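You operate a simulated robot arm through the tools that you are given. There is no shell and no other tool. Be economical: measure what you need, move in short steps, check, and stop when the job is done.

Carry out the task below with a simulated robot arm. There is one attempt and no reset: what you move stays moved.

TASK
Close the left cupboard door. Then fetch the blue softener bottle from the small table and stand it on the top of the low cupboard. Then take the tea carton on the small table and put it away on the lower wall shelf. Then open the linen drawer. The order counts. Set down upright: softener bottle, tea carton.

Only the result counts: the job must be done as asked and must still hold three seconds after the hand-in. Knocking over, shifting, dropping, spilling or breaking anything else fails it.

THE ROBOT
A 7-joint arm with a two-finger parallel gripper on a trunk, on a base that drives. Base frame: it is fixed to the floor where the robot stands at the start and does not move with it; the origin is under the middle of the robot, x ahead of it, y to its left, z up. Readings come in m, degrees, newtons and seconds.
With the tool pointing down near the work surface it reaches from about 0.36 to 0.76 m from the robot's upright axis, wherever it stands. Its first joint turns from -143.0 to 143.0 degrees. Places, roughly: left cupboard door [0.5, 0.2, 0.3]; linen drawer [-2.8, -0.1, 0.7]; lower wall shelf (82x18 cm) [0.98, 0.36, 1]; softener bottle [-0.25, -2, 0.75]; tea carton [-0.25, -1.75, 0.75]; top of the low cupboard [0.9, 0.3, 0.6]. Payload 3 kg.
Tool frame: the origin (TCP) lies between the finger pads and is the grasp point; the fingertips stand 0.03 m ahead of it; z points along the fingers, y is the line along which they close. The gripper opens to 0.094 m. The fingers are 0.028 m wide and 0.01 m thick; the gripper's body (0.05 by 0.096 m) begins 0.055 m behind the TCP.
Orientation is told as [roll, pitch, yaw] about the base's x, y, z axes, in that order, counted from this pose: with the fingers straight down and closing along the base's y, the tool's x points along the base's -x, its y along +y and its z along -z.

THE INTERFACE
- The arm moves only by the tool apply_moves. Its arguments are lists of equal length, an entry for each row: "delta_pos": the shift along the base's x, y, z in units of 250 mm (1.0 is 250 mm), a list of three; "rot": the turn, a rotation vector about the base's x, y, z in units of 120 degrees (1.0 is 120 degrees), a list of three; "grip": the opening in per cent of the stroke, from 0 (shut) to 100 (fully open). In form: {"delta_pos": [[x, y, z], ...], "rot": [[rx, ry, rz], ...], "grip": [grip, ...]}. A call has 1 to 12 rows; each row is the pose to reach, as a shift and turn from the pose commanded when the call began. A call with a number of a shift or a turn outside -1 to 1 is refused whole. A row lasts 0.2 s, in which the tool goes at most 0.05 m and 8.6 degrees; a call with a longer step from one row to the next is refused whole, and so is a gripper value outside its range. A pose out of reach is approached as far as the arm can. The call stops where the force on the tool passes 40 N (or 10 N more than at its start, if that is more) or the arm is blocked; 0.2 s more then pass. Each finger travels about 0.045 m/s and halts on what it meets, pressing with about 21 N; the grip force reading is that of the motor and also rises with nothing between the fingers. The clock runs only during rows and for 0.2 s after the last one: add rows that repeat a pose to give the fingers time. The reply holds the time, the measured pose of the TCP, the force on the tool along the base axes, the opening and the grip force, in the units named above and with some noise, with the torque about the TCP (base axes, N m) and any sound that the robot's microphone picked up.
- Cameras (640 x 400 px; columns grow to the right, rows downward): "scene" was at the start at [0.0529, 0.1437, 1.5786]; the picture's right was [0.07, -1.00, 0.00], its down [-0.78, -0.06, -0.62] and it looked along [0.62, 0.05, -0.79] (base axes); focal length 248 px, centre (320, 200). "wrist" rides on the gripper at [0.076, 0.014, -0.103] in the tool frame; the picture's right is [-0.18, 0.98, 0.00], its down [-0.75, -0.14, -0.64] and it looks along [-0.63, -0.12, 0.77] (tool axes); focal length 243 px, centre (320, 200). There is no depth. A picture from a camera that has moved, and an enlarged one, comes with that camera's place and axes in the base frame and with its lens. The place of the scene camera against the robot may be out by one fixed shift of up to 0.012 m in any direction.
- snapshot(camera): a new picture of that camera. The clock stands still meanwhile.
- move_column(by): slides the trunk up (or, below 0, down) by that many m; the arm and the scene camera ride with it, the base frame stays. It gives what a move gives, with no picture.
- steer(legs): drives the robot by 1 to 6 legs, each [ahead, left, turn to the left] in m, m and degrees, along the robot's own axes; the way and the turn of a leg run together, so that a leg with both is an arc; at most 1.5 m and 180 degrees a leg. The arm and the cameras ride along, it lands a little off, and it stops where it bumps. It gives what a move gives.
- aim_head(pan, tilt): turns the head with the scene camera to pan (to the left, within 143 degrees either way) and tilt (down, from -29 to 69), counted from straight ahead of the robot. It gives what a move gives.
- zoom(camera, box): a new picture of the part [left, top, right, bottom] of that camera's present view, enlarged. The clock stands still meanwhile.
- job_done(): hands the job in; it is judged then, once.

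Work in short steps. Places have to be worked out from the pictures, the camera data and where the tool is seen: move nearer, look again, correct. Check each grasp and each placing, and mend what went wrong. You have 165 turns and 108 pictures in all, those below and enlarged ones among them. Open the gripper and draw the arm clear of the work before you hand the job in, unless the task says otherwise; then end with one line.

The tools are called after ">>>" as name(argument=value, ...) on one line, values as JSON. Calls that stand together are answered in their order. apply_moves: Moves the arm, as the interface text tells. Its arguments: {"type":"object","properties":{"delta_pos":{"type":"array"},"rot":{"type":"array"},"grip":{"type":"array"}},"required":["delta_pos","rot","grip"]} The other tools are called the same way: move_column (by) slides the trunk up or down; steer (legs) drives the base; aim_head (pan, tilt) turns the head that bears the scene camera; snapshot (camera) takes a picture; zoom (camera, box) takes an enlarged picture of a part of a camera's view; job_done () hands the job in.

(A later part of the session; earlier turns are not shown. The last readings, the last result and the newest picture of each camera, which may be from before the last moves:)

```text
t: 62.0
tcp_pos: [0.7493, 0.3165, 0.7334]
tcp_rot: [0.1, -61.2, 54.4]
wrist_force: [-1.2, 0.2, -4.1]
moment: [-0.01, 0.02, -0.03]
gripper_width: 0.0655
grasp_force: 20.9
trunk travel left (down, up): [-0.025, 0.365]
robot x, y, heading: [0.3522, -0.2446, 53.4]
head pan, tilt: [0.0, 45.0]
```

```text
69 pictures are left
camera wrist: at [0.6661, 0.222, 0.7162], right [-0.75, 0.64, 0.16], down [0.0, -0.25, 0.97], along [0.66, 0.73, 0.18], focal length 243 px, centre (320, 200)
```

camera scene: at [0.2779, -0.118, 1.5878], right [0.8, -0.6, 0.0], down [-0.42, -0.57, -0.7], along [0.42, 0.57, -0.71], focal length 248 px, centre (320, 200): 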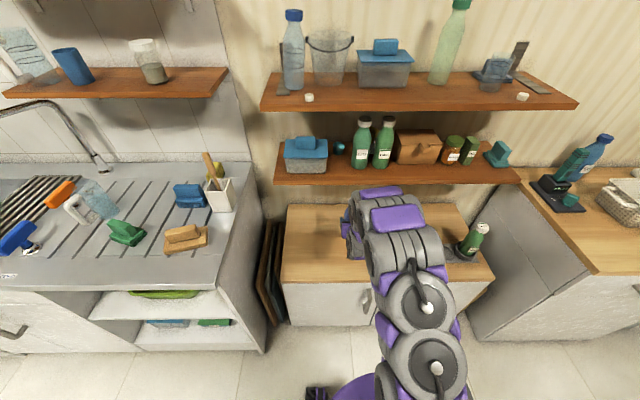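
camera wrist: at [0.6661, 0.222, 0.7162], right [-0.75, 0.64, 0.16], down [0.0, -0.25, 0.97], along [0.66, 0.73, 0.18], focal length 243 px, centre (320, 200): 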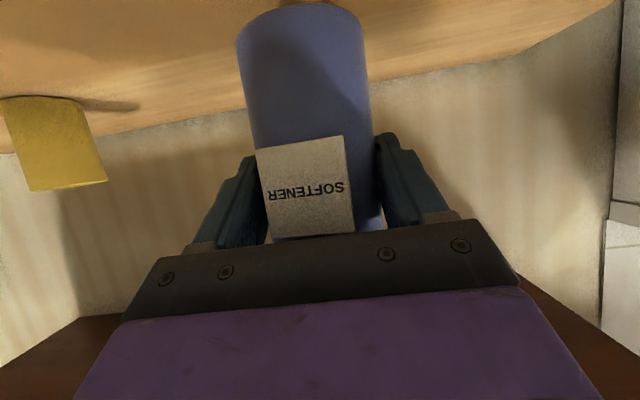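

Still free. I lower on in 8 mm rows until contact shows.

>>> apply_moves(delta_pos=[[0, 0, -0.032], [0, 0, -0.064], [0, 0, -0.096], [0, 0, -0.128]], rot=[[0, 0, 0], [0, 0, 0], [0, 0, 0], [0, 0, 0]], grip=[20, 20, 20, 20])

>>> snapshot(camera="wrist")

```text
t: 63.0
tcp_pos: [0.7495, 0.3185, 0.6994]
tcp_rot: [0.1, -61.2, 54.6]
wrist_force: [0.0, 0.2, -4.3]
moment: [-0.03, 0.01, -0.01]
gripper_width: 0.0653
grasp_force: 21.0
trunk travel left (down, up): [-0.025, 0.365]
robot x, y, heading: [0.3511, -0.2457, 53.7]
head pan, tilt: [0.0, 45.0]
```

```text
68 pictures are left
camera wrist: at [0.6658, 0.2232, 0.6836], right [-0.75, 0.64, 0.16], down [0.0, -0.24, 0.97], along [0.66, 0.73, 0.18], focal length 243 px, centre (320, 200)
```

wrist: 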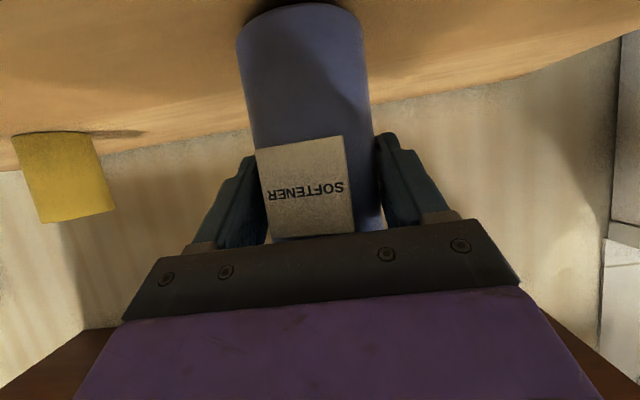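

Close to contact; I continue in 3 mm rows.

>>> apply_moves(delta_pos=[[0, 0, -0.012], [0, 0, -0.024], [0, 0, -0.036], [0, 0, -0.048]], rot=[[0, 0, 0], [0, 0, 0], [0, 0, 0], [0, 0, 0]], grip=[20, 20, 20, 20])

```text
t: 64.0
tcp_pos: [0.7491, 0.3182, 0.6892]
tcp_rot: [0.1, -61.3, 54.6]
wrist_force: [-1.4, 1.6, 13.8]
moment: [0.09, -0.14, -0.13]
gripper_width: 0.065
grasp_force: 20.6
trunk travel left (down, up): [-0.025, 0.365]
robot x, y, heading: [0.3545, -0.2407, 53.3]
head pan, tilt: [0.0, 45.0]
```

Contact made (z force rose by 18 N). I ease up 1 mm and open the fingers.

>>> apply_moves(delta_pos=[[0, 0, 0.004], [0, 0, 0.004], [0, 0, 0.004], [0, 0, 0.004], [0, 0, 0.004]], rot=[[0, 0, 0], [0, 0, 0], [0, 0, 0], [0, 0, 0], [0, 0, 0]], grip=[20, 80, 100, 100, 100])

>>> snapshot(camera="wrist")

```text
t: 65.2
tcp_pos: [0.7485, 0.3166, 0.6891]
tcp_rot: [0.1, -61.2, 54.5]
wrist_force: [-0.6, 0.4, -0.8]
moment: [0.0, -0.01, 0.0]
gripper_width: 0.094
grasp_force: 0.1
trunk travel left (down, up): [-0.025, 0.365]
robot x, y, heading: [0.3497, -0.2438, 53.6]
head pan, tilt: [0.0, 45.0]
```

```text
67 pictures are left
camera wrist: at [0.6661, 0.223, 0.672], right [-0.75, 0.64, 0.16], down [0.0, -0.24, 0.97], along [0.66, 0.73, 0.18], focal length 243 px, centre (320, 200)
```

wrist: 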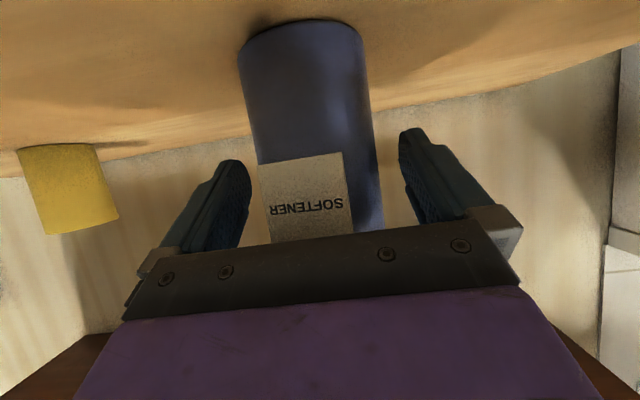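

The bottle stands. I back the base straight out.

>>> steer(legs=[[-0.35, 0, 0]])

>>> snapshot(camera="scene")

>>> snapshot(camera="wrist")

```text
t: 67.5
tcp_pos: [0.5403, 0.0369, 0.6881]
tcp_rot: [0.0, -61.2, 54.4]
wrist_force: [-0.2, 0.0, 0.3]
moment: [0.02, 0.01, 0.0]
gripper_width: 0.0941
grasp_force: 0.0
trunk travel left (down, up): [-0.025, 0.365]
robot x, y, heading: [0.145, -0.5266, 53.6]
head pan, tilt: [0.0, 45.0]
```

```text
66 pictures are left
camera scene: at [0.0672, -0.3995, 1.5878], right [0.8, -0.59, 0.0], down [-0.42, -0.57, -0.71], along [0.42, 0.57, -0.71], focal length 248 px, centre (320, 200)
```

scene: 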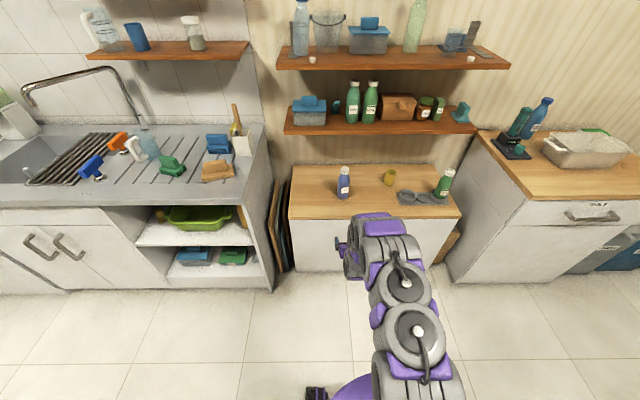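

```text
65 pictures are left
camera wrist: at [0.4575, -0.0581, 0.6721], right [-0.75, 0.64, 0.16], down [0.0, -0.24, 0.97], along [0.66, 0.73, 0.18], focal length 243 px, centre (320, 200)
```

wrist: 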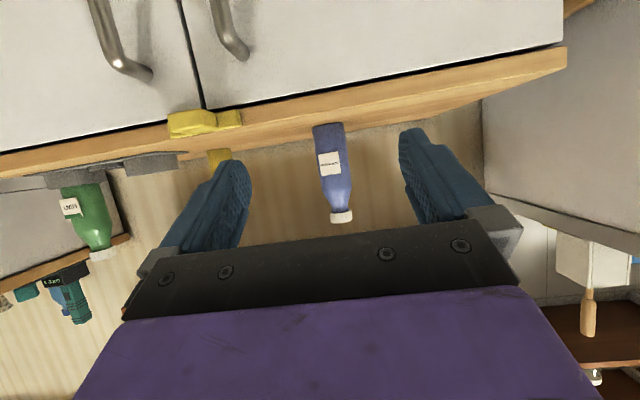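

Bottle stands well and the doors look shut. I zoom on the lower shelf for a free spot for the tea carton.

>>> zoom(camera="scene", box=[275, 60, 485, 140])

```text
3.05 times, centred on (380, 100) of scene
camera zoom: at [0.0672, -0.3995, 1.5878], right [0.8, -0.59, 0.0], down [-0.42, -0.57, -0.71], along [0.42, 0.57, -0.71], focal length 755 px, centre (137, 505)
```

zoom: 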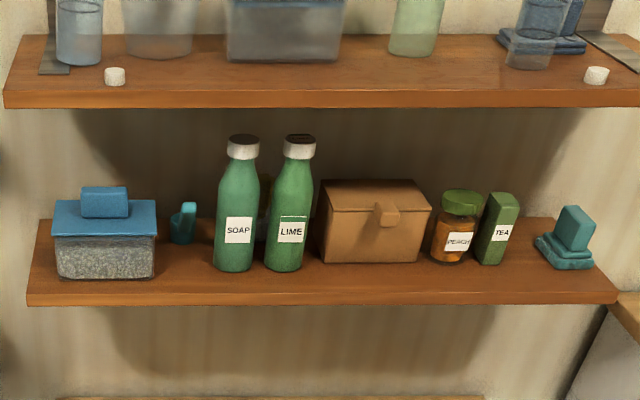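

The gap between the blue-lidded box and SOAP (~8 cm) at the shelf's front can take the narrow tea carton. Now I raise the trunk, turn back to the small table and stop about 20 cm short of the tea (at ≈(-0.165,-1.737)).

>>> move_column(by=0.2)

>>> steer(legs=[[-0.25, 0, 0], [0, 0, -90], [0, 0, -90.5], [0, 0.48, 0]])

>>> snapshot(camera="scene")

>>> snapshot(camera="wrist")

```text
t: 69.7
tcp_pos: [0.5421, 0.0356, 0.891]
tcp_rot: [0.0, -61.3, 54.5]
wrist_force: [-0.7, 0.1, 1.1]
moment: [0.01, 0.02, -0.02]
gripper_width: 0.0942
grasp_force: 0.1
trunk travel left (down, up): [-0.225, 0.165]
robot x, y, heading: [0.143, -0.5279, 53.6]
head pan, tilt: [0.0, 45.0]
```

```text
t: 81.5
tcp_pos: [-0.0134, -1.5641, 0.8901]
tcp_rot: [1.1, -61.2, -125.2]
wrist_force: [0.3, 1.0, 1.6]
moment: [0.0, 0.04, 0.05]
gripper_width: 0.0942
grasp_force: 0.1
trunk travel left (down, up): [-0.225, 0.165]
robot x, y, heading: [0.3798, -0.9987, -125.0]
head pan, tilt: [0.0, 45.0]
```

```text
63 pictures are left
camera scene: at [0.4508, -1.1191, 1.7891], right [-0.82, 0.58, -0.01], down [0.41, 0.58, -0.71], along [-0.4, -0.58, -0.71], focal length 248 px, centre (320, 200)
```

scene: 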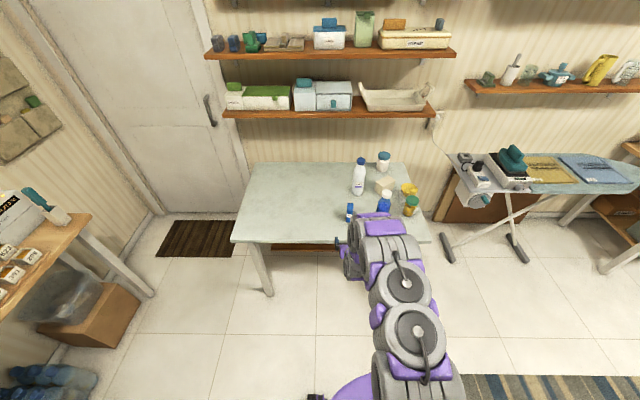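

```text
62 pictures are left
camera wrist: at [0.0712, -1.4678, 0.8733], right [0.76, -0.62, 0.17], down [-0.01, 0.25, 0.97], along [-0.65, -0.74, 0.18], focal length 243 px, centre (320, 200)
```

wrist: 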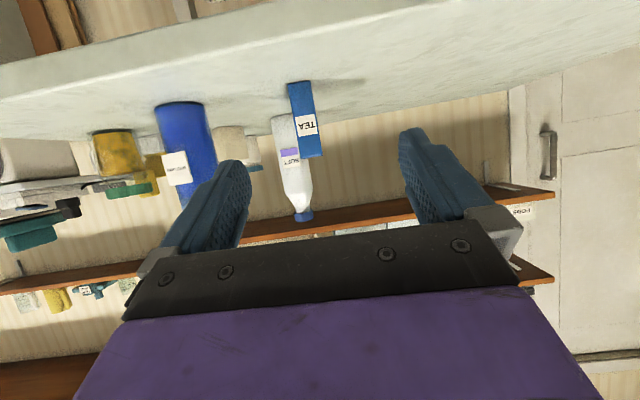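

Tea front face at ≈(-0.17, -1.74), z 0.77–0.875. I zoom to see its orientation.

>>> zoom(camera="wrist", box=[260, 60, 360, 180])

>>> zoom(camera="scene", box=[325, 190, 405, 240])

```text
3.33 times, centred on (310, 120) of wrist
camera zoom: at [0.0712, -1.4678, 0.8733], right [0.76, -0.62, 0.17], down [-0.01, 0.25, 0.97], along [-0.65, -0.74, 0.18], focal length 809 px, centre (353, 467)
```

zoom: 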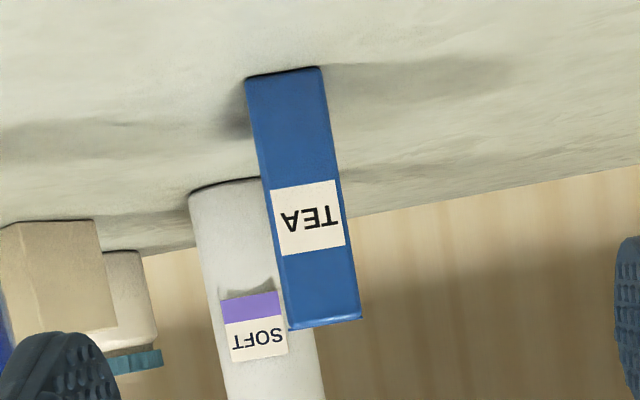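

```text
8.00 times, centred on (365, 215) of scene
camera zoom: at [0.4508, -1.1191, 1.7891], right [-0.82, 0.58, -0.01], down [0.41, 0.58, -0.71], along [-0.4, -0.58, -0.71], focal length 1981 px, centre (-40, 80)
```

zoom: 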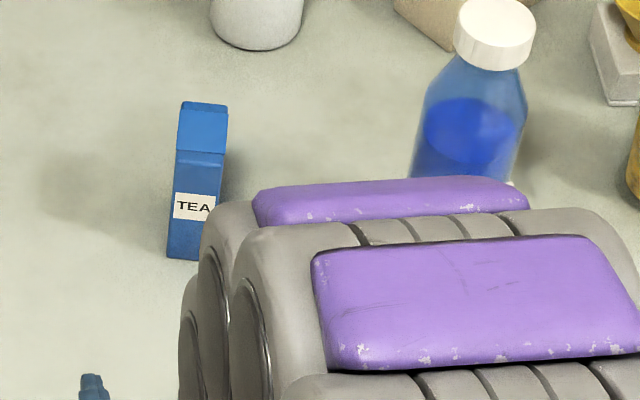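

The carton's front normal is about -133°, so I'll yaw the tool by -7°. First drive 0.13 ahead, then align.

>>> steer(legs=[[0.13, 0, 0]])

>>> apply_moves(delta_pos=[[-0.04, -0.02, -0.06], [-0.08, -0.04, -0.12], [-0.08, -0.04, -0.12]], rot=[[0, 0, -0.03], [0, 0, -0.06], [0, 0, -0.06]], grip=[100, 100, 100])

>>> snapshot(camera="wrist")

```text
t: 82.8
tcp_pos: [-0.0774, -1.6772, 0.89]
tcp_rot: [-0.4, -61.3, -123.8]
wrist_force: [0.1, 0.8, -0.7]
moment: [0.03, 0.0, -0.02]
gripper_width: 0.0941
grasp_force: 0.0
trunk travel left (down, up): [-0.225, 0.165]
robot x, y, heading: [0.3069, -1.1047, -125.2]
head pan, tilt: [0.0, 45.0]
```

```text
t: 83.6
tcp_pos: [-0.0964, -1.6818, 0.8615]
tcp_rot: [-0.1, -61.5, -131.4]
wrist_force: [0.1, -0.3, 0.2]
moment: [0.01, 0.0, -0.02]
gripper_width: 0.0941
grasp_force: 0.0
trunk travel left (down, up): [-0.225, 0.165]
robot x, y, heading: [0.3064, -1.1053, -125.3]
head pan, tilt: [0.0, 45.0]
```

```text
59 pictures are left
camera wrist: at [-0.0005, -1.5965, 0.8445], right [0.68, -0.72, 0.16], down [0.03, 0.25, 0.97], along [-0.73, -0.65, 0.19], focal length 243 px, centre (320, 200)
```

wrist: 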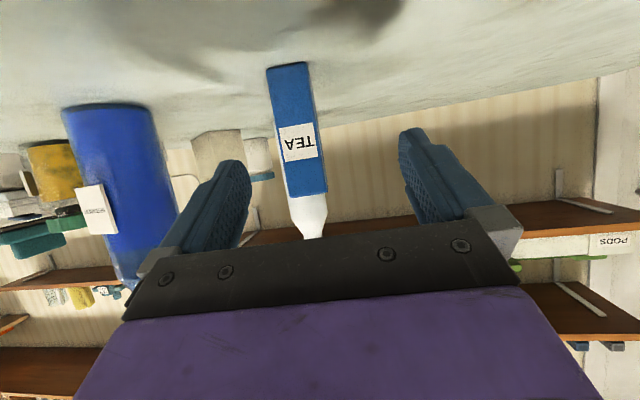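

Carton front mid at ≈(-0.17,-1.736): 9 cm ahead and 2 cm to the tool's right. I shift laterally and advance half.

>>> apply_moves(delta_pos=[[-0.057, 0.05, -0.02], [-0.13, -0.03, -0.06], [-0.19, -0.1, -0.1], [-0.19, -0.1, -0.1]], rot=[[0, 0, 0], [0, 0, 0], [0, 0, 0], [0, 0, 0]], grip=[100, 100, 100, 100])

>>> snapshot(camera="wrist")

```text
t: 84.6
tcp_pos: [-0.1463, -1.7054, 0.8366]
tcp_rot: [0.1, -61.5, -131.6]
wrist_force: [-0.5, -0.5, 0.5]
moment: [-0.02, 0.0, 0.0]
gripper_width: 0.094
grasp_force: 0.1
trunk travel left (down, up): [-0.225, 0.165]
robot x, y, heading: [0.305, -1.1044, -125.2]
head pan, tilt: [0.0, 45.0]
```

```text
58 pictures are left
camera wrist: at [-0.0501, -1.6199, 0.8192], right [0.68, -0.72, 0.16], down [0.03, 0.25, 0.97], along [-0.73, -0.65, 0.19], focal length 243 px, centre (320, 200)
```

wrist: 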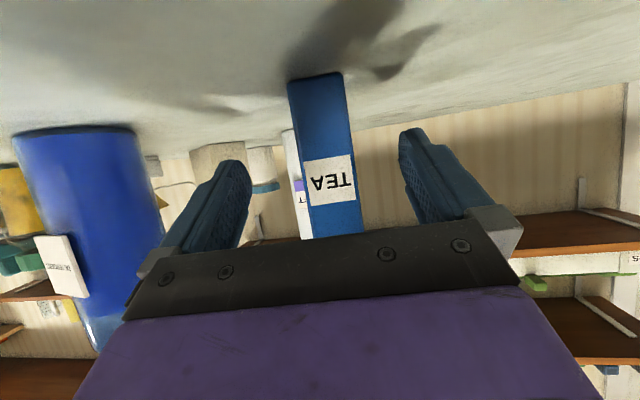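

Centred. Advance 5.5 cm and close.

>>> apply_moves(delta_pos=[[-0.07, -0.08, 0], [-0.146, -0.165, 0], [-0.146, -0.165, 0], [-0.146, -0.165, 0], [-0.146, -0.165, 0], [-0.146, -0.165, 0], [-0.146, -0.165, 0], [-0.146, -0.165, 0], [-0.146, -0.165, 0]], rot=[[0, 0, 0], [0, 0, 0], [0, 0, 0], [0, 0, 0], [0, 0, 0], [0, 0, 0], [0, 0, 0], [0, 0, 0], [0, 0, 0]], grip=[100, 100, 100, 10, 10, 10, 10, 10, 10])

>>> snapshot(camera="wrist")

```text
t: 86.6
tcp_pos: [-0.1825, -1.7458, 0.8362]
tcp_rot: [0.3, -61.6, -131.4]
wrist_force: [-0.3, 0.5, 0.6]
moment: [0.03, 0.04, 0.03]
gripper_width: 0.0338
grasp_force: 21.1
trunk travel left (down, up): [-0.225, 0.165]
robot x, y, heading: [0.3058, -1.1044, -125.2]
head pan, tilt: [0.0, 45.0]
```

```text
57 pictures are left
camera wrist: at [-0.0871, -1.6614, 0.819], right [0.68, -0.72, 0.16], down [0.03, 0.25, 0.97], along [-0.73, -0.65, 0.19], focal length 243 px, centre (320, 200)
```

wrist: 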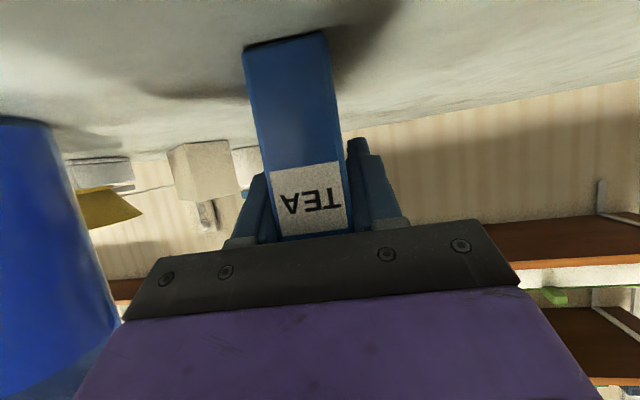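

Gripped at 3.4 cm. Lift with the arm, then the trunk.

>>> apply_moves(delta_pos=[[0, 0, 0.1], [0, 0, 0.25], [0, 0, 0.4]], rot=[[0, 0, 0], [0, 0, 0], [0, 0, 0]], grip=[10, 10, 10])

>>> move_column(by=0.165)

>>> snapshot(camera="wrist")

```text
t: 87.4
tcp_pos: [-0.1812, -1.7464, 0.9369]
tcp_rot: [0.3, -61.3, -131.5]
wrist_force: [-0.5, 0.4, -1.0]
moment: [-0.04, 0.03, 0.03]
gripper_width: 0.0339
grasp_force: 20.5
trunk travel left (down, up): [-0.225, 0.165]
robot x, y, heading: [0.3043, -1.1055, -125.2]
head pan, tilt: [0.0, 45.0]
```

```text
t: 89.3
tcp_pos: [-0.182, -1.7479, 1.1026]
tcp_rot: [0.2, -61.5, -131.5]
wrist_force: [-0.7, 0.3, -0.6]
moment: [0.02, 0.0, 0.0]
gripper_width: 0.0338
grasp_force: 21.1
trunk travel left (down, up): [-0.39, 0.0]
robot x, y, heading: [0.302, -1.1042, -125.2]
head pan, tilt: [0.0, 45.0]
```

```text
56 pictures are left
camera wrist: at [-0.0866, -1.6621, 1.0856], right [0.68, -0.72, 0.16], down [0.03, 0.25, 0.97], along [-0.73, -0.65, 0.19], focal length 243 px, centre (320, 200)
```

wrist: 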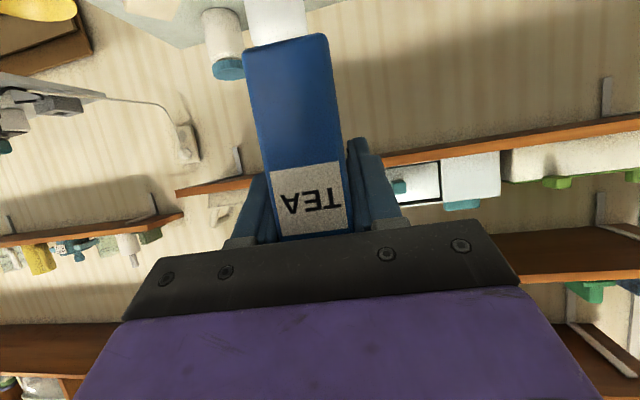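

Carton held upright. Back away, turn to the cupboard again, and look at the shelf.

>>> steer(legs=[[-0.3, -0.1, 0], [0, -0.25, 0], [0, 0, 90], [0, 0, 90]])

>>> aim_head(pan=0, tilt=40)

>>> snapshot(camera="scene")

>>> snapshot(camera="wrist")

```text
t: 100.3
tcp_pos: [0.6903, -0.0325, 1.1025]
tcp_rot: [0.2, -61.5, 47.2]
wrist_force: [-0.4, 0.4, -0.6]
moment: [0.0, 0.02, 0.04]
gripper_width: 0.0336
grasp_force: 21.1
trunk travel left (down, up): [-0.39, 0.0]
robot x, y, heading: [0.193, -0.6636, 53.7]
head pan, tilt: [0.0, 45.0]
```

```text
t: 101.0
tcp_pos: [0.6901, -0.0355, 1.1044]
tcp_rot: [0.2, -61.6, 47.0]
wrist_force: [0.2, -0.7, -0.2]
moment: [-0.02, -0.03, 0.0]
gripper_width: 0.0338
grasp_force: 21.1
trunk travel left (down, up): [-0.39, 0.0]
robot x, y, heading: [0.1904, -0.6678, 53.5]
head pan, tilt: [0.0, 40.0]
```

```text
55 pictures are left
camera scene: at [0.1163, -0.5342, 1.96], right [0.8, -0.6, 0.0], down [-0.38, -0.52, -0.76], along [0.46, 0.61, -0.65], focal length 248 px, centre (320, 200)
```

scene: 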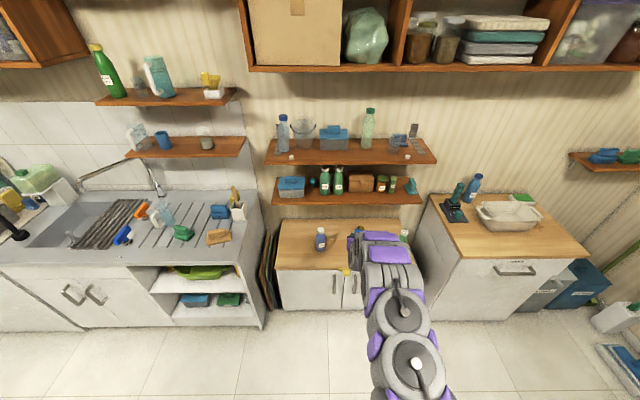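

```text
54 pictures are left
camera wrist: at [0.5945, -0.1185, 1.0874], right [-0.66, 0.73, 0.16], down [-0.03, -0.25, 0.97], along [0.75, 0.64, 0.19], focal length 243 px, centre (320, 200)
```

wrist: 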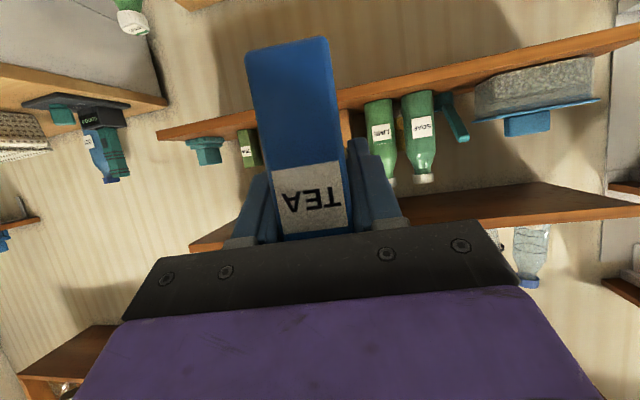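

Zoom on the shelf for triangulating the target gap.

>>> zoom(camera="scene", box=[262, 130, 442, 215])

>>> zoom(camera="wrist", box=[340, 20, 640, 220])

```text
3.56 times, centred on (352, 172) of scene
camera zoom: at [0.1163, -0.5342, 1.96], right [0.8, -0.6, 0.0], down [-0.38, -0.52, -0.76], along [0.46, 0.61, -0.65], focal length 880 px, centre (206, 298)
```

zoom: 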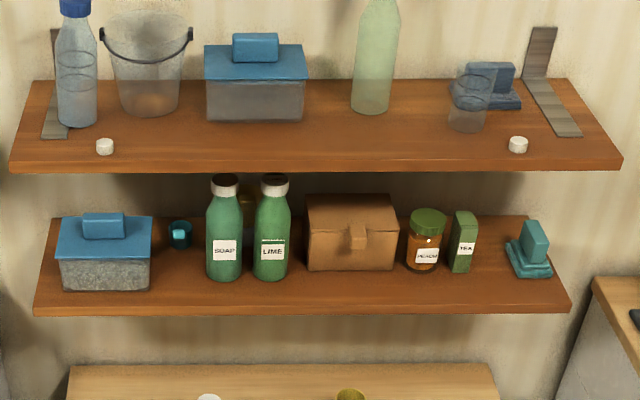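

```text
2.00 times, centred on (490, 120) of wrist
camera zoom: at [0.5945, -0.1185, 1.0874], right [-0.66, 0.73, 0.16], down [-0.03, -0.25, 0.97], along [0.75, 0.64, 0.19], focal length 485 px, centre (-20, 360)
```

zoom: 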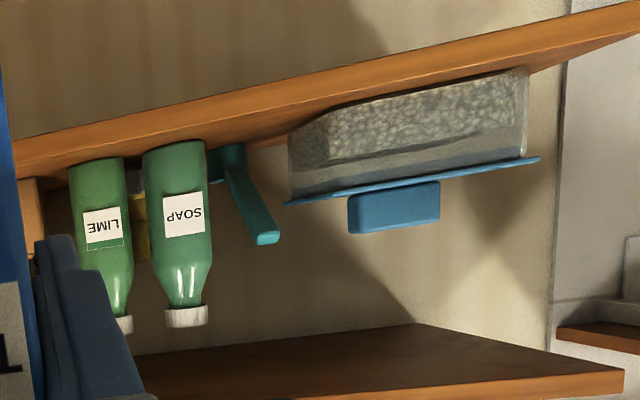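

The lower shelf's top looks to be at z≈1.03, its front edge 15 cm behind the cupboard front. The left gap holds a scoop handle, so the front zone before the gap between the green TEA and the teal thing looks better. I move sideways, straighten the tool to the shelf normal, raise it, and look.

>>> steer(legs=[[0, -0.28, 1]])

>>> apply_moves(delta_pos=[[0, 0, 0.12], [0, 0, 0.24], [0, 0, 0.24]], rot=[[0, 0, 0.03], [0, 0, 0.056], [0, 0, 0.056]], grip=[10, 10, 10])

>>> snapshot(camera="scene")

>>> snapshot(camera="wrist")

```text
t: 103.0
tcp_pos: [0.8924, -0.1821, 1.1052]
tcp_rot: [-1.2, -61.7, 49.4]
wrist_force: [-1.5, 0.7, -0.6]
moment: [0.0, -0.03, -0.02]
gripper_width: 0.0337
grasp_force: 21.0
trunk travel left (down, up): [-0.39, 0.0]
robot x, y, heading: [0.4151, -0.8243, 54.2]
head pan, tilt: [0.0, 40.0]
```

```text
t: 103.8
tcp_pos: [0.892, -0.1878, 1.1656]
tcp_rot: [-0.5, -61.7, 55.8]
wrist_force: [-0.3, -0.5, 0.0]
moment: [0.01, -0.02, -0.03]
gripper_width: 0.0339
grasp_force: 21.3
trunk travel left (down, up): [-0.39, 0.0]
robot x, y, heading: [0.4107, -0.8272, 54.3]
head pan, tilt: [0.0, 40.0]
```

```text
51 pictures are left
camera scene: at [0.3406, -0.6996, 1.9602], right [0.81, -0.58, 0.0], down [-0.38, -0.52, -0.76], along [0.45, 0.62, -0.65], focal length 248 px, centre (320, 200)
```

scene: 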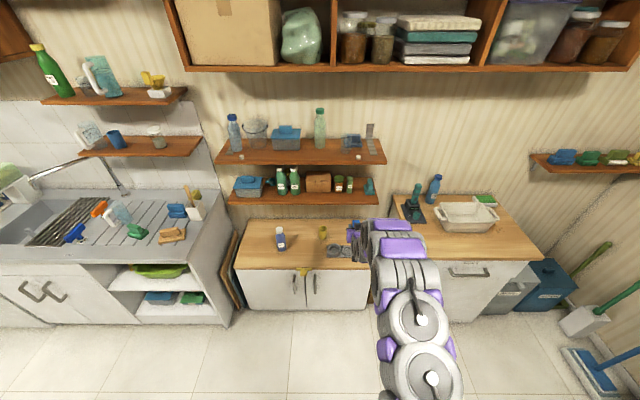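

```text
50 pictures are left
camera wrist: at [0.8098, -0.2827, 1.1481], right [-0.76, 0.63, 0.16], down [-0.01, -0.25, 0.97], along [0.65, 0.73, 0.19], focal length 243 px, centre (320, 200)
```

wrist: 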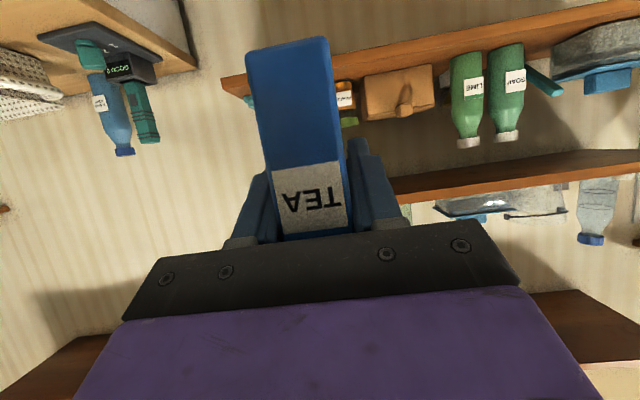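

Zooming on the right part of the shelf.

>>> zoom(camera="scene", box=[300, 160, 400, 222])

>>> zoom(camera="wrist", box=[210, 20, 470, 180])

```text
6.40 times, centred on (350, 191) of scene
camera zoom: at [0.3406, -0.6996, 1.9602], right [0.81, -0.58, 0.0], down [-0.38, -0.52, -0.76], along [0.45, 0.62, -0.65], focal length 1585 px, centre (128, 258)
```

zoom: 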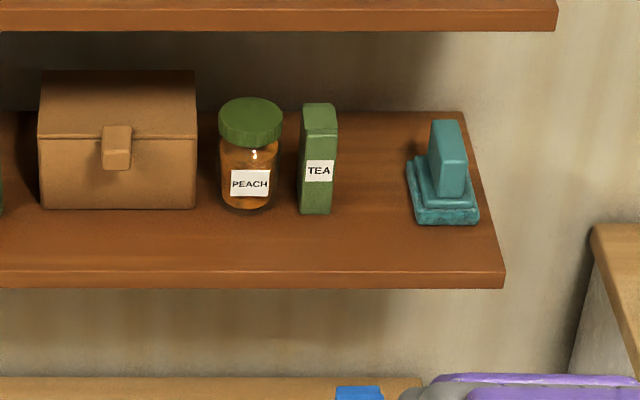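

```text
2.46 times, centred on (340, 100) of wrist
camera zoom: at [0.8098, -0.2827, 1.1481], right [-0.76, 0.63, 0.16], down [-0.01, -0.25, 0.97], along [0.65, 0.73, 0.19], focal length 597 px, centre (271, 446)
```

zoom: 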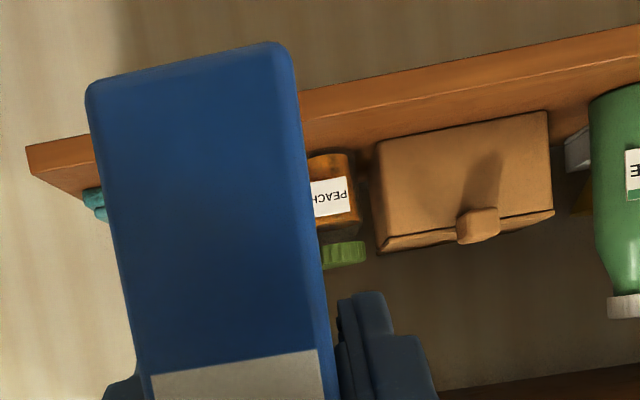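

Now it's clear: between the green TEA and the teal block there is a ~7–8 cm gap, with ~6.5 cm of free shelf in front. I'd put the carton's centre at about (1.16, 0.05). I drive right 0.075 and ahead 0.2, then check.

>>> steer(legs=[[0.2, -0.075, 0]])

>>> snapshot(camera="scene")

>>> snapshot(camera="wrist")

```text
t: 105.4
tcp_pos: [1.0788, -0.0715, 1.1658]
tcp_rot: [0.1, -61.7, 54.9]
wrist_force: [0.1, 1.0, -0.8]
moment: [0.0, -0.01, 0.02]
gripper_width: 0.0335
grasp_force: 20.7
trunk travel left (down, up): [-0.39, 0.0]
robot x, y, heading: [0.592, -0.7079, 54.3]
head pan, tilt: [0.0, 40.0]
```

```text
47 pictures are left
camera scene: at [0.527, -0.5847, 1.9608], right [0.81, -0.58, -0.01], down [-0.38, -0.52, -0.76], along [0.44, 0.62, -0.65], focal length 248 px, centre (320, 200)
```

scene: 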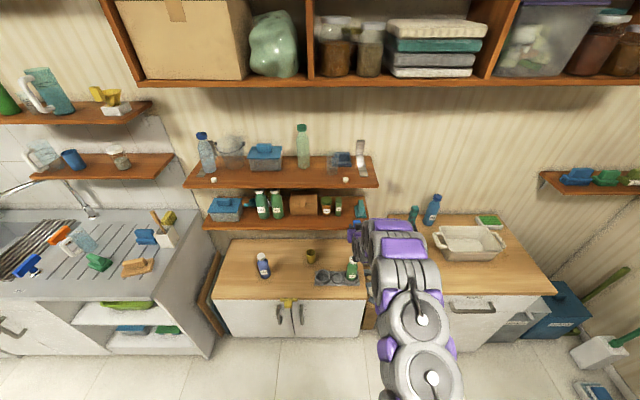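

```text
46 pictures are left
camera wrist: at [0.9959, -0.1668, 1.1479], right [-0.76, 0.63, 0.16], down [0.0, -0.25, 0.97], along [0.66, 0.73, 0.19], focal length 243 px, centre (320, 200)
```

wrist: 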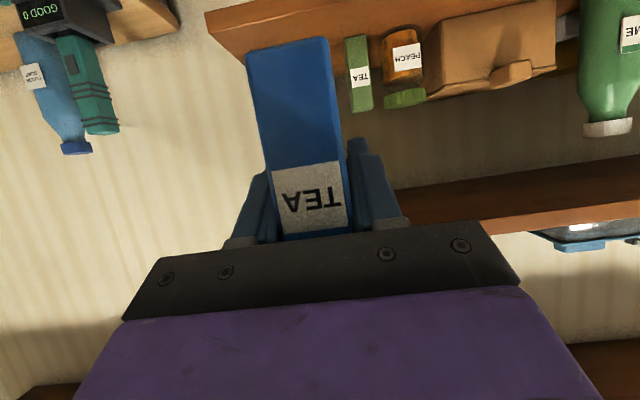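

>>> zoom(camera="wrist", box=[190, 0, 430, 150])

>>> zoom(camera="scene", box=[300, 180, 400, 242])

```text
2.67 times, centred on (310, 75) of wrist
camera zoom: at [0.9959, -0.1668, 1.1479], right [-0.76, 0.63, 0.16], down [0.0, -0.25, 0.97], along [0.66, 0.73, 0.19], focal length 647 px, centre (347, 533)
```

zoom: 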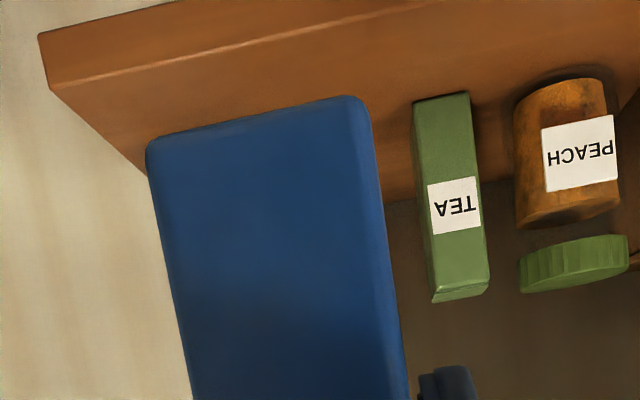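

```text
6.40 times, centred on (350, 211) of scene
camera zoom: at [0.527, -0.5847, 1.9608], right [0.81, -0.58, -0.01], down [-0.38, -0.52, -0.76], along [0.44, 0.62, -0.65], focal length 1585 px, centre (128, 130)
```

zoom: 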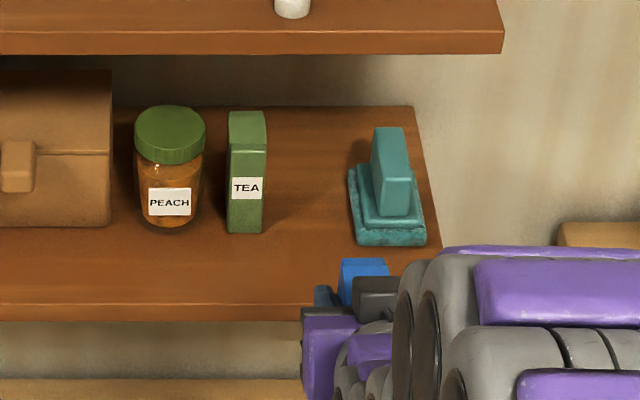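

With the wrist and scene views agreeing, the shelf top is z≈1.003, green TEA's front base at (1.177, 0.158), 8.7 cm behind the shelf edge. Target TCP ≈ (1.187, 0.077), straight ahead by 0.184 m. I drive 0.18 and check.

>>> steer(legs=[[0.18, 0, 0]])

>>> zoom(camera="scene", box=[290, 180, 420, 262])

>>> snapshot(camera="wrist")

```text
t: 107.0
tcp_pos: [1.1811, 0.0746, 1.167]
tcp_rot: [-0.1, -61.9, 55.2]
wrist_force: [0.7, -0.9, -1.3]
moment: [0.0, -0.01, 0.02]
gripper_width: 0.034
grasp_force: 21.1
trunk travel left (down, up): [-0.39, 0.0]
robot x, y, heading: [0.6999, -0.565, 54.5]
head pan, tilt: [0.0, 40.0]
```

```text
4.88 times, centred on (355, 221) of scene
camera zoom: at [0.627, -0.4346, 1.9603], right [0.81, -0.58, 0.0], down [-0.38, -0.52, -0.76], along [0.44, 0.62, -0.65], focal length 1208 px, centre (149, 98)
```

zoom: 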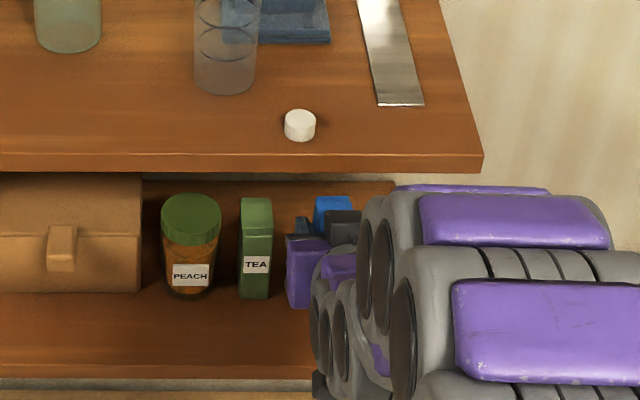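

```text
42 pictures are left
camera wrist: at [1.098, -0.0204, 1.1489], right [-0.76, 0.63, 0.16], down [0.0, -0.25, 0.97], along [0.65, 0.73, 0.19], focal length 243 px, centre (320, 200)
```

wrist: 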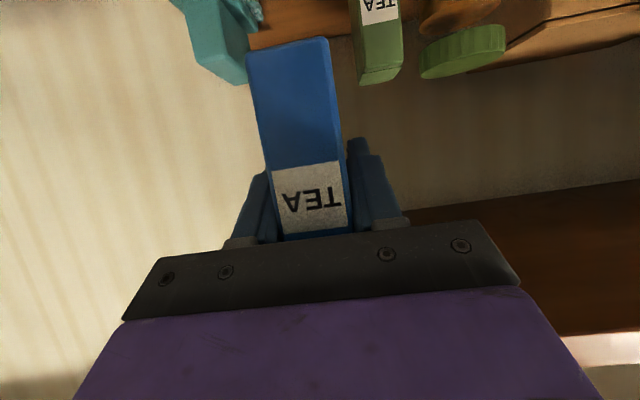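

The carton is between the teal block and the green TEA, laterally well centred. I lower by the trunk 8 cm and check.

>>> move_column(by=-0.08)

>>> snapshot(camera="wrist")

```text
t: 108.1
tcp_pos: [1.178, 0.0743, 1.0899]
tcp_rot: [-0.2, -62.1, 55.3]
wrist_force: [0.5, 0.6, -0.8]
moment: [0.02, 0.01, -0.01]
gripper_width: 0.0339
grasp_force: 20.8
trunk travel left (down, up): [-0.31, 0.08]
robot x, y, heading: [0.6966, -0.5636, 54.7]
head pan, tilt: [0.0, 40.0]
```

```text
41 pictures are left
camera wrist: at [1.0956, -0.0226, 1.071], right [-0.76, 0.63, 0.16], down [-0.01, -0.25, 0.97], along [0.65, 0.73, 0.2], focal length 243 px, centre (320, 200)
```

wrist: 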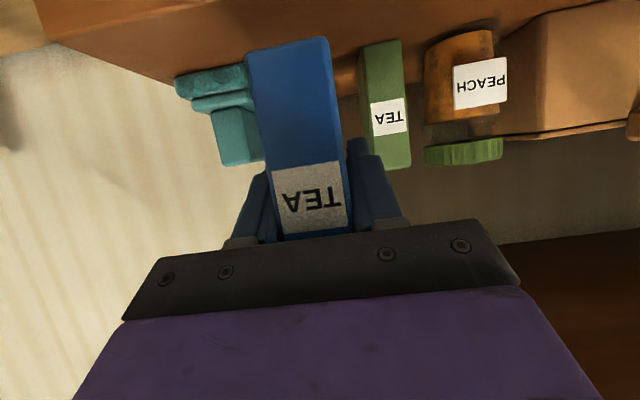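

Carton base is ~2 cm above the shelf, front face ~0.5 cm inside the edge. I go 1 cm deeper and lower in small rows until contact.

>>> apply_moves(delta_pos=[[0.023, 0.033, 0], [0.023, 0.033, -0.024], [0.023, 0.033, -0.048], [0.023, 0.033, -0.06], [0.023, 0.033, -0.072]], rot=[[0, 0, 0], [0, 0, 0], [0, 0, 0], [0, 0, 0], [0, 0, 0]], grip=[10, 10, 10, 10, 10])

>>> snapshot(camera="wrist")

```text
t: 109.3
tcp_pos: [1.1824, 0.0813, 1.0694]
tcp_rot: [-0.2, -61.9, 55.4]
wrist_force: [-1.5, 0.5, -0.7]
moment: [-0.01, 0.03, 0.0]
gripper_width: 0.0338
grasp_force: 21.0
trunk travel left (down, up): [-0.31, 0.08]
robot x, y, heading: [0.6987, -0.5612, 54.5]
head pan, tilt: [0.0, 40.0]
```

```text
40 pictures are left
camera wrist: at [1.0999, -0.0136, 1.0524], right [-0.76, 0.63, 0.16], down [-0.01, -0.25, 0.97], along [0.65, 0.73, 0.2], focal length 243 px, centre (320, 200)
```

wrist: 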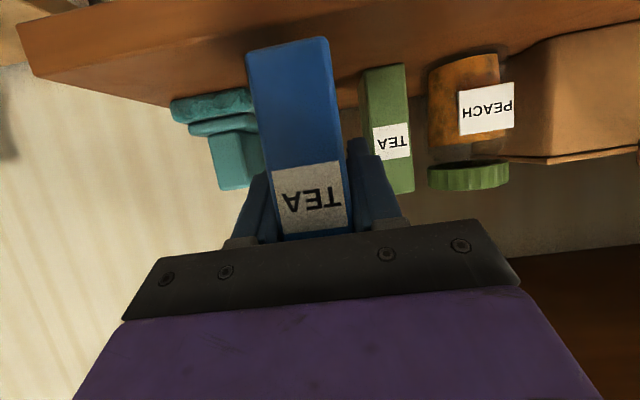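

No contact yet; continue in 2 mm rows.

>>> apply_moves(delta_pos=[[0, 0, -0.008], [0, 0, -0.016], [0, 0, -0.024], [0, 0, -0.032]], rot=[[0, 0, 0], [0, 0, 0], [0, 0, 0], [0, 0, 0]], grip=[10, 10, 10, 10])

```text
t: 110.3
tcp_pos: [1.1828, 0.0822, 1.0627]
tcp_rot: [-0.4, -61.9, 55.4]
wrist_force: [-0.3, 0.4, -1.2]
moment: [0.0, 0.0, -0.03]
gripper_width: 0.0338
grasp_force: 21.3
trunk travel left (down, up): [-0.31, 0.08]
robot x, y, heading: [0.6973, -0.5599, 54.5]
head pan, tilt: [0.0, 40.0]
```

>>> zoom(camera="wrist", box=[150, 0, 450, 190])

```text
2.11 times, centred on (300, 95) of wrist
camera zoom: at [1.1001, -0.0139, 1.0449], right [-0.76, 0.63, 0.16], down [-0.01, -0.25, 0.97], along [0.65, 0.73, 0.2], focal length 511 px, centre (362, 421)
```

zoom: 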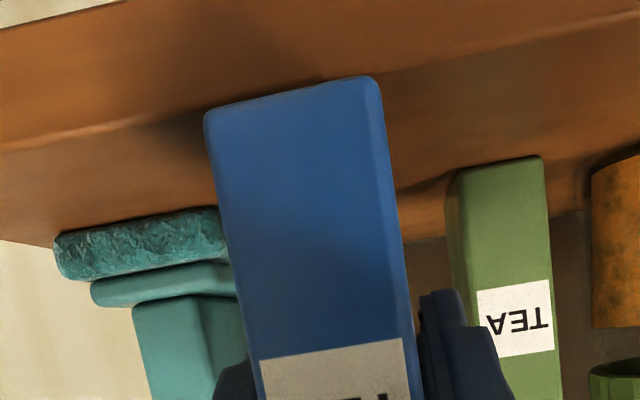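

Nearly there; continue in 1.5 mm rows.

>>> apply_moves(delta_pos=[[0, 0, -0.006], [0, 0, -0.012], [0, 0, -0.018], [0, 0, -0.024]], rot=[[0, 0, 0], [0, 0, 0], [0, 0, 0], [0, 0, 0]], grip=[10, 10, 10, 10])

>>> zoom(camera="wrist", box=[150, 0, 450, 190])

```text
t: 111.3
tcp_pos: [1.182, 0.0826, 1.0567]
tcp_rot: [-0.2, -61.9, 55.4]
wrist_force: [0.3, -1.0, -0.5]
moment: [-0.03, 0.0, 0.0]
gripper_width: 0.0338
grasp_force: 20.9
trunk travel left (down, up): [-0.31, 0.08]
robot x, y, heading: [0.695, -0.5609, 54.6]
head pan, tilt: [0.0, 40.0]
```

```text
2.11 times, centred on (300, 95) of wrist
camera zoom: at [1.0998, -0.0129, 1.0382], right [-0.76, 0.63, 0.16], down [-0.01, -0.25, 0.97], along [0.65, 0.73, 0.2], focal length 511 px, centre (362, 421)
```

zoom: 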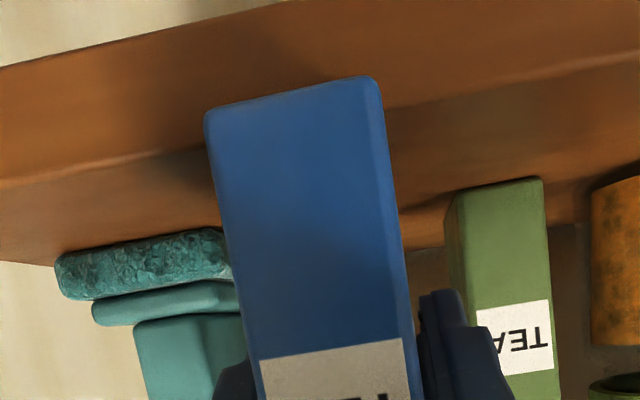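

The carton's lower front now shows in front of the shelf's edge face without any contact, so it may stick out too far. I check from the head camera.

>>> zoom(camera="scene", box=[290, 170, 420, 252])

>>> snapshot(camera="wrist")

```text
4.88 times, centred on (355, 211) of scene
camera zoom: at [0.623, -0.433, 1.88], right [0.81, -0.58, 0.0], down [-0.37, -0.53, -0.76], along [0.44, 0.62, -0.65], focal length 1208 px, centre (149, 146)
```

zoom: 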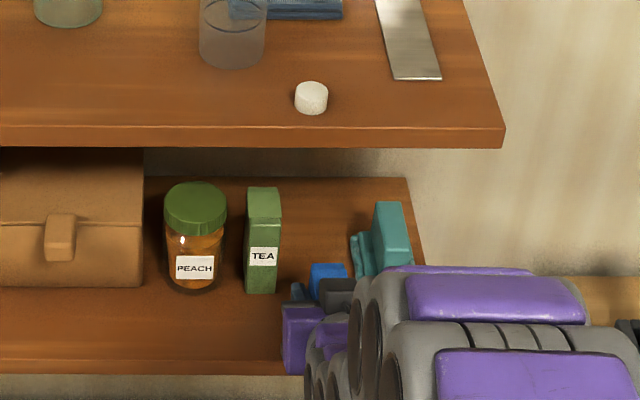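

```text
36 pictures are left
camera wrist: at [1.0998, -0.0129, 1.0382], right [-0.76, 0.63, 0.16], down [-0.01, -0.25, 0.97], along [0.65, 0.73, 0.2], focal length 243 px, centre (320, 200)
```

wrist: 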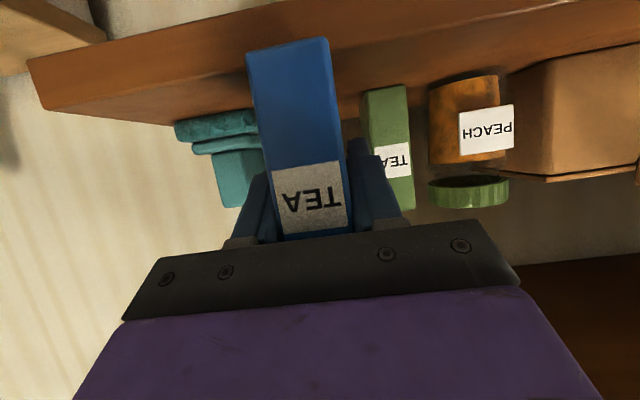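

From above, the carton's back is only ~3.7 cm past the edge, so it would overhang. I raise 1.2 cm and go 3.3 cm deeper, then look.

>>> apply_moves(delta_pos=[[0, 0, 0.05], [0.044, 0.05, 0.05], [0.088, 0.1, 0.05], [0.088, 0.1, 0.05]], rot=[[0, 0, 0], [0, 0, 0], [0, 0, 0], [0, 0, 0]], grip=[10, 10, 10, 10])

>>> snapshot(camera="wrist")

>>> zoom(camera="scene", box=[310, 190, 390, 240])

```text
t: 112.3
tcp_pos: [1.2062, 0.1065, 1.0703]
tcp_rot: [-0.3, -61.9, 55.5]
wrist_force: [0.2, 0.5, -0.9]
moment: [-0.02, 0.01, 0.03]
gripper_width: 0.0338
grasp_force: 21.0
trunk travel left (down, up): [-0.31, 0.08]
robot x, y, heading: [0.6988, -0.5609, 54.3]
head pan, tilt: [0.0, 40.0]
```

```text
35 pictures are left
camera wrist: at [1.1228, 0.0115, 1.0514], right [-0.76, 0.63, 0.16], down [-0.01, -0.25, 0.97], along [0.65, 0.73, 0.2], focal length 243 px, centre (320, 200)
```

wrist: 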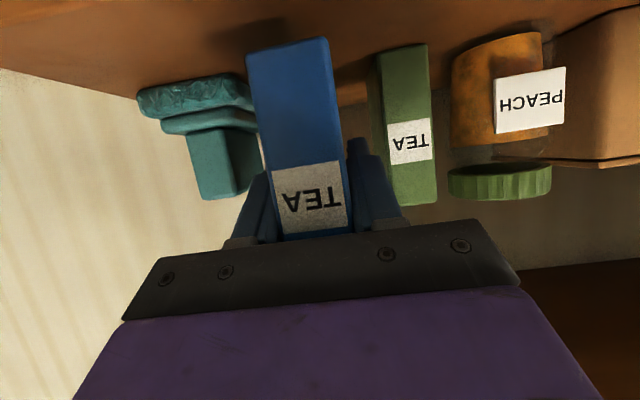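

```text
8.00 times, centred on (350, 215) of scene
camera zoom: at [0.6232, -0.433, 1.88], right [0.81, -0.58, 0.0], down [-0.37, -0.53, -0.76], along [0.44, 0.62, -0.65], focal length 1981 px, centre (80, 80)
```

zoom: 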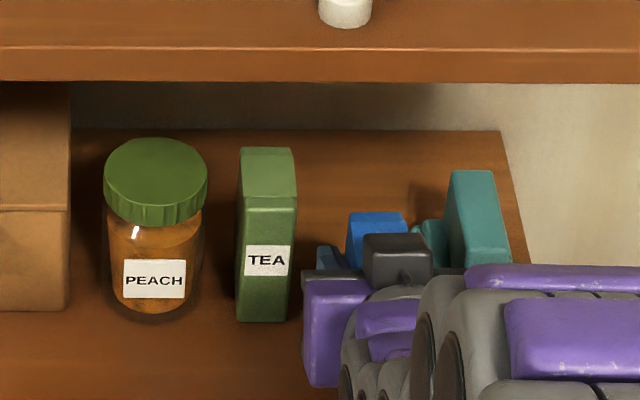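

Now it's over the shelf with space both sides. Lower in 2 mm rows.

>>> apply_moves(delta_pos=[[0, 0, -0.01], [0, 0, -0.02], [0, 0, -0.03], [0, 0, -0.04], [0, 0, -0.05], [0, 0, -0.058]], rot=[[0, 0, 0], [0, 0, 0], [0, 0, 0], [0, 0, 0], [0, 0, 0], [0, 0, 0]], grip=[10, 10, 10, 10, 10, 10])

>>> snapshot(camera="wrist")

```text
t: 113.7
tcp_pos: [1.2039, 0.1081, 1.0559]
tcp_rot: [-0.3, -62.0, 55.5]
wrist_force: [0.2, -0.5, 5.0]
moment: [-0.24, 0.2, -0.01]
gripper_width: 0.0336
grasp_force: 20.7
trunk travel left (down, up): [-0.31, 0.08]
robot x, y, heading: [0.695, -0.5594, 54.6]
head pan, tilt: [0.0, 40.0]
```

```text
33 pictures are left
camera wrist: at [1.1222, 0.0118, 1.0378], right [-0.76, 0.63, 0.16], down [-0.01, -0.25, 0.97], along [0.65, 0.73, 0.2], focal length 243 px, centre (320, 200)
```

wrist: 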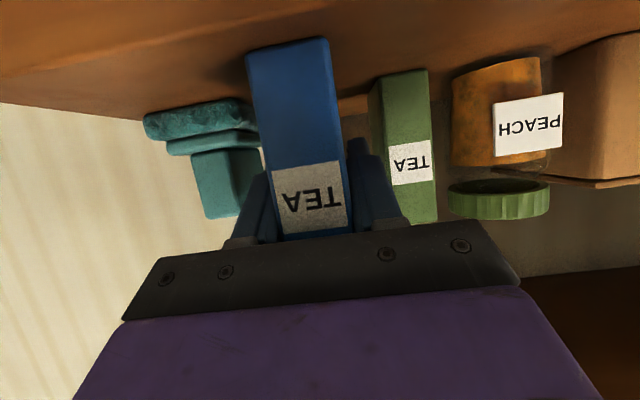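

Contact begins (5 N). I press 1.5 mm further to seat it.

>>> apply_moves(delta_pos=[[0, 0, -0.003], [0, 0, -0.006], [0, 0, -0.006]], rot=[[0, 0, 0], [0, 0, 0], [0, 0, 0]], grip=[10, 10, 10])

>>> zoom(camera="wrist", box=[130, 0, 450, 200])

```text
t: 114.5
tcp_pos: [1.2042, 0.1076, 1.055]
tcp_rot: [-0.4, -62.1, 55.5]
wrist_force: [1.8, 4.7, 16.4]
moment: [-0.27, 0.24, -0.01]
gripper_width: 0.0341
grasp_force: 21.1
trunk travel left (down, up): [-0.31, 0.08]
robot x, y, heading: [0.6948, -0.5626, 54.6]
head pan, tilt: [0.0, 40.0]
```

```text
2.00 times, centred on (290, 100) of wrist
camera zoom: at [1.1223, 0.0117, 1.0365], right [-0.76, 0.63, 0.16], down [-0.01, -0.26, 0.97], along [0.65, 0.73, 0.2], focal length 485 px, centre (380, 400)
```

zoom: 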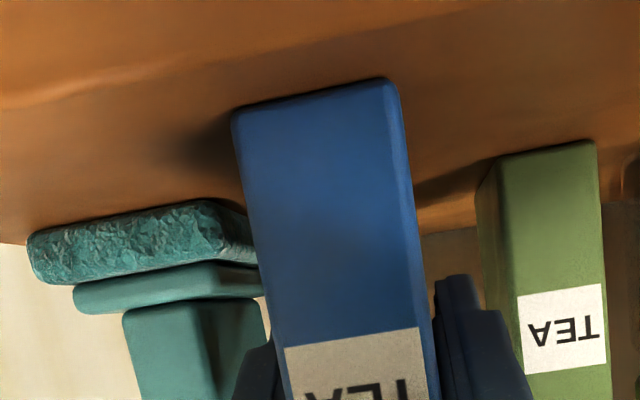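

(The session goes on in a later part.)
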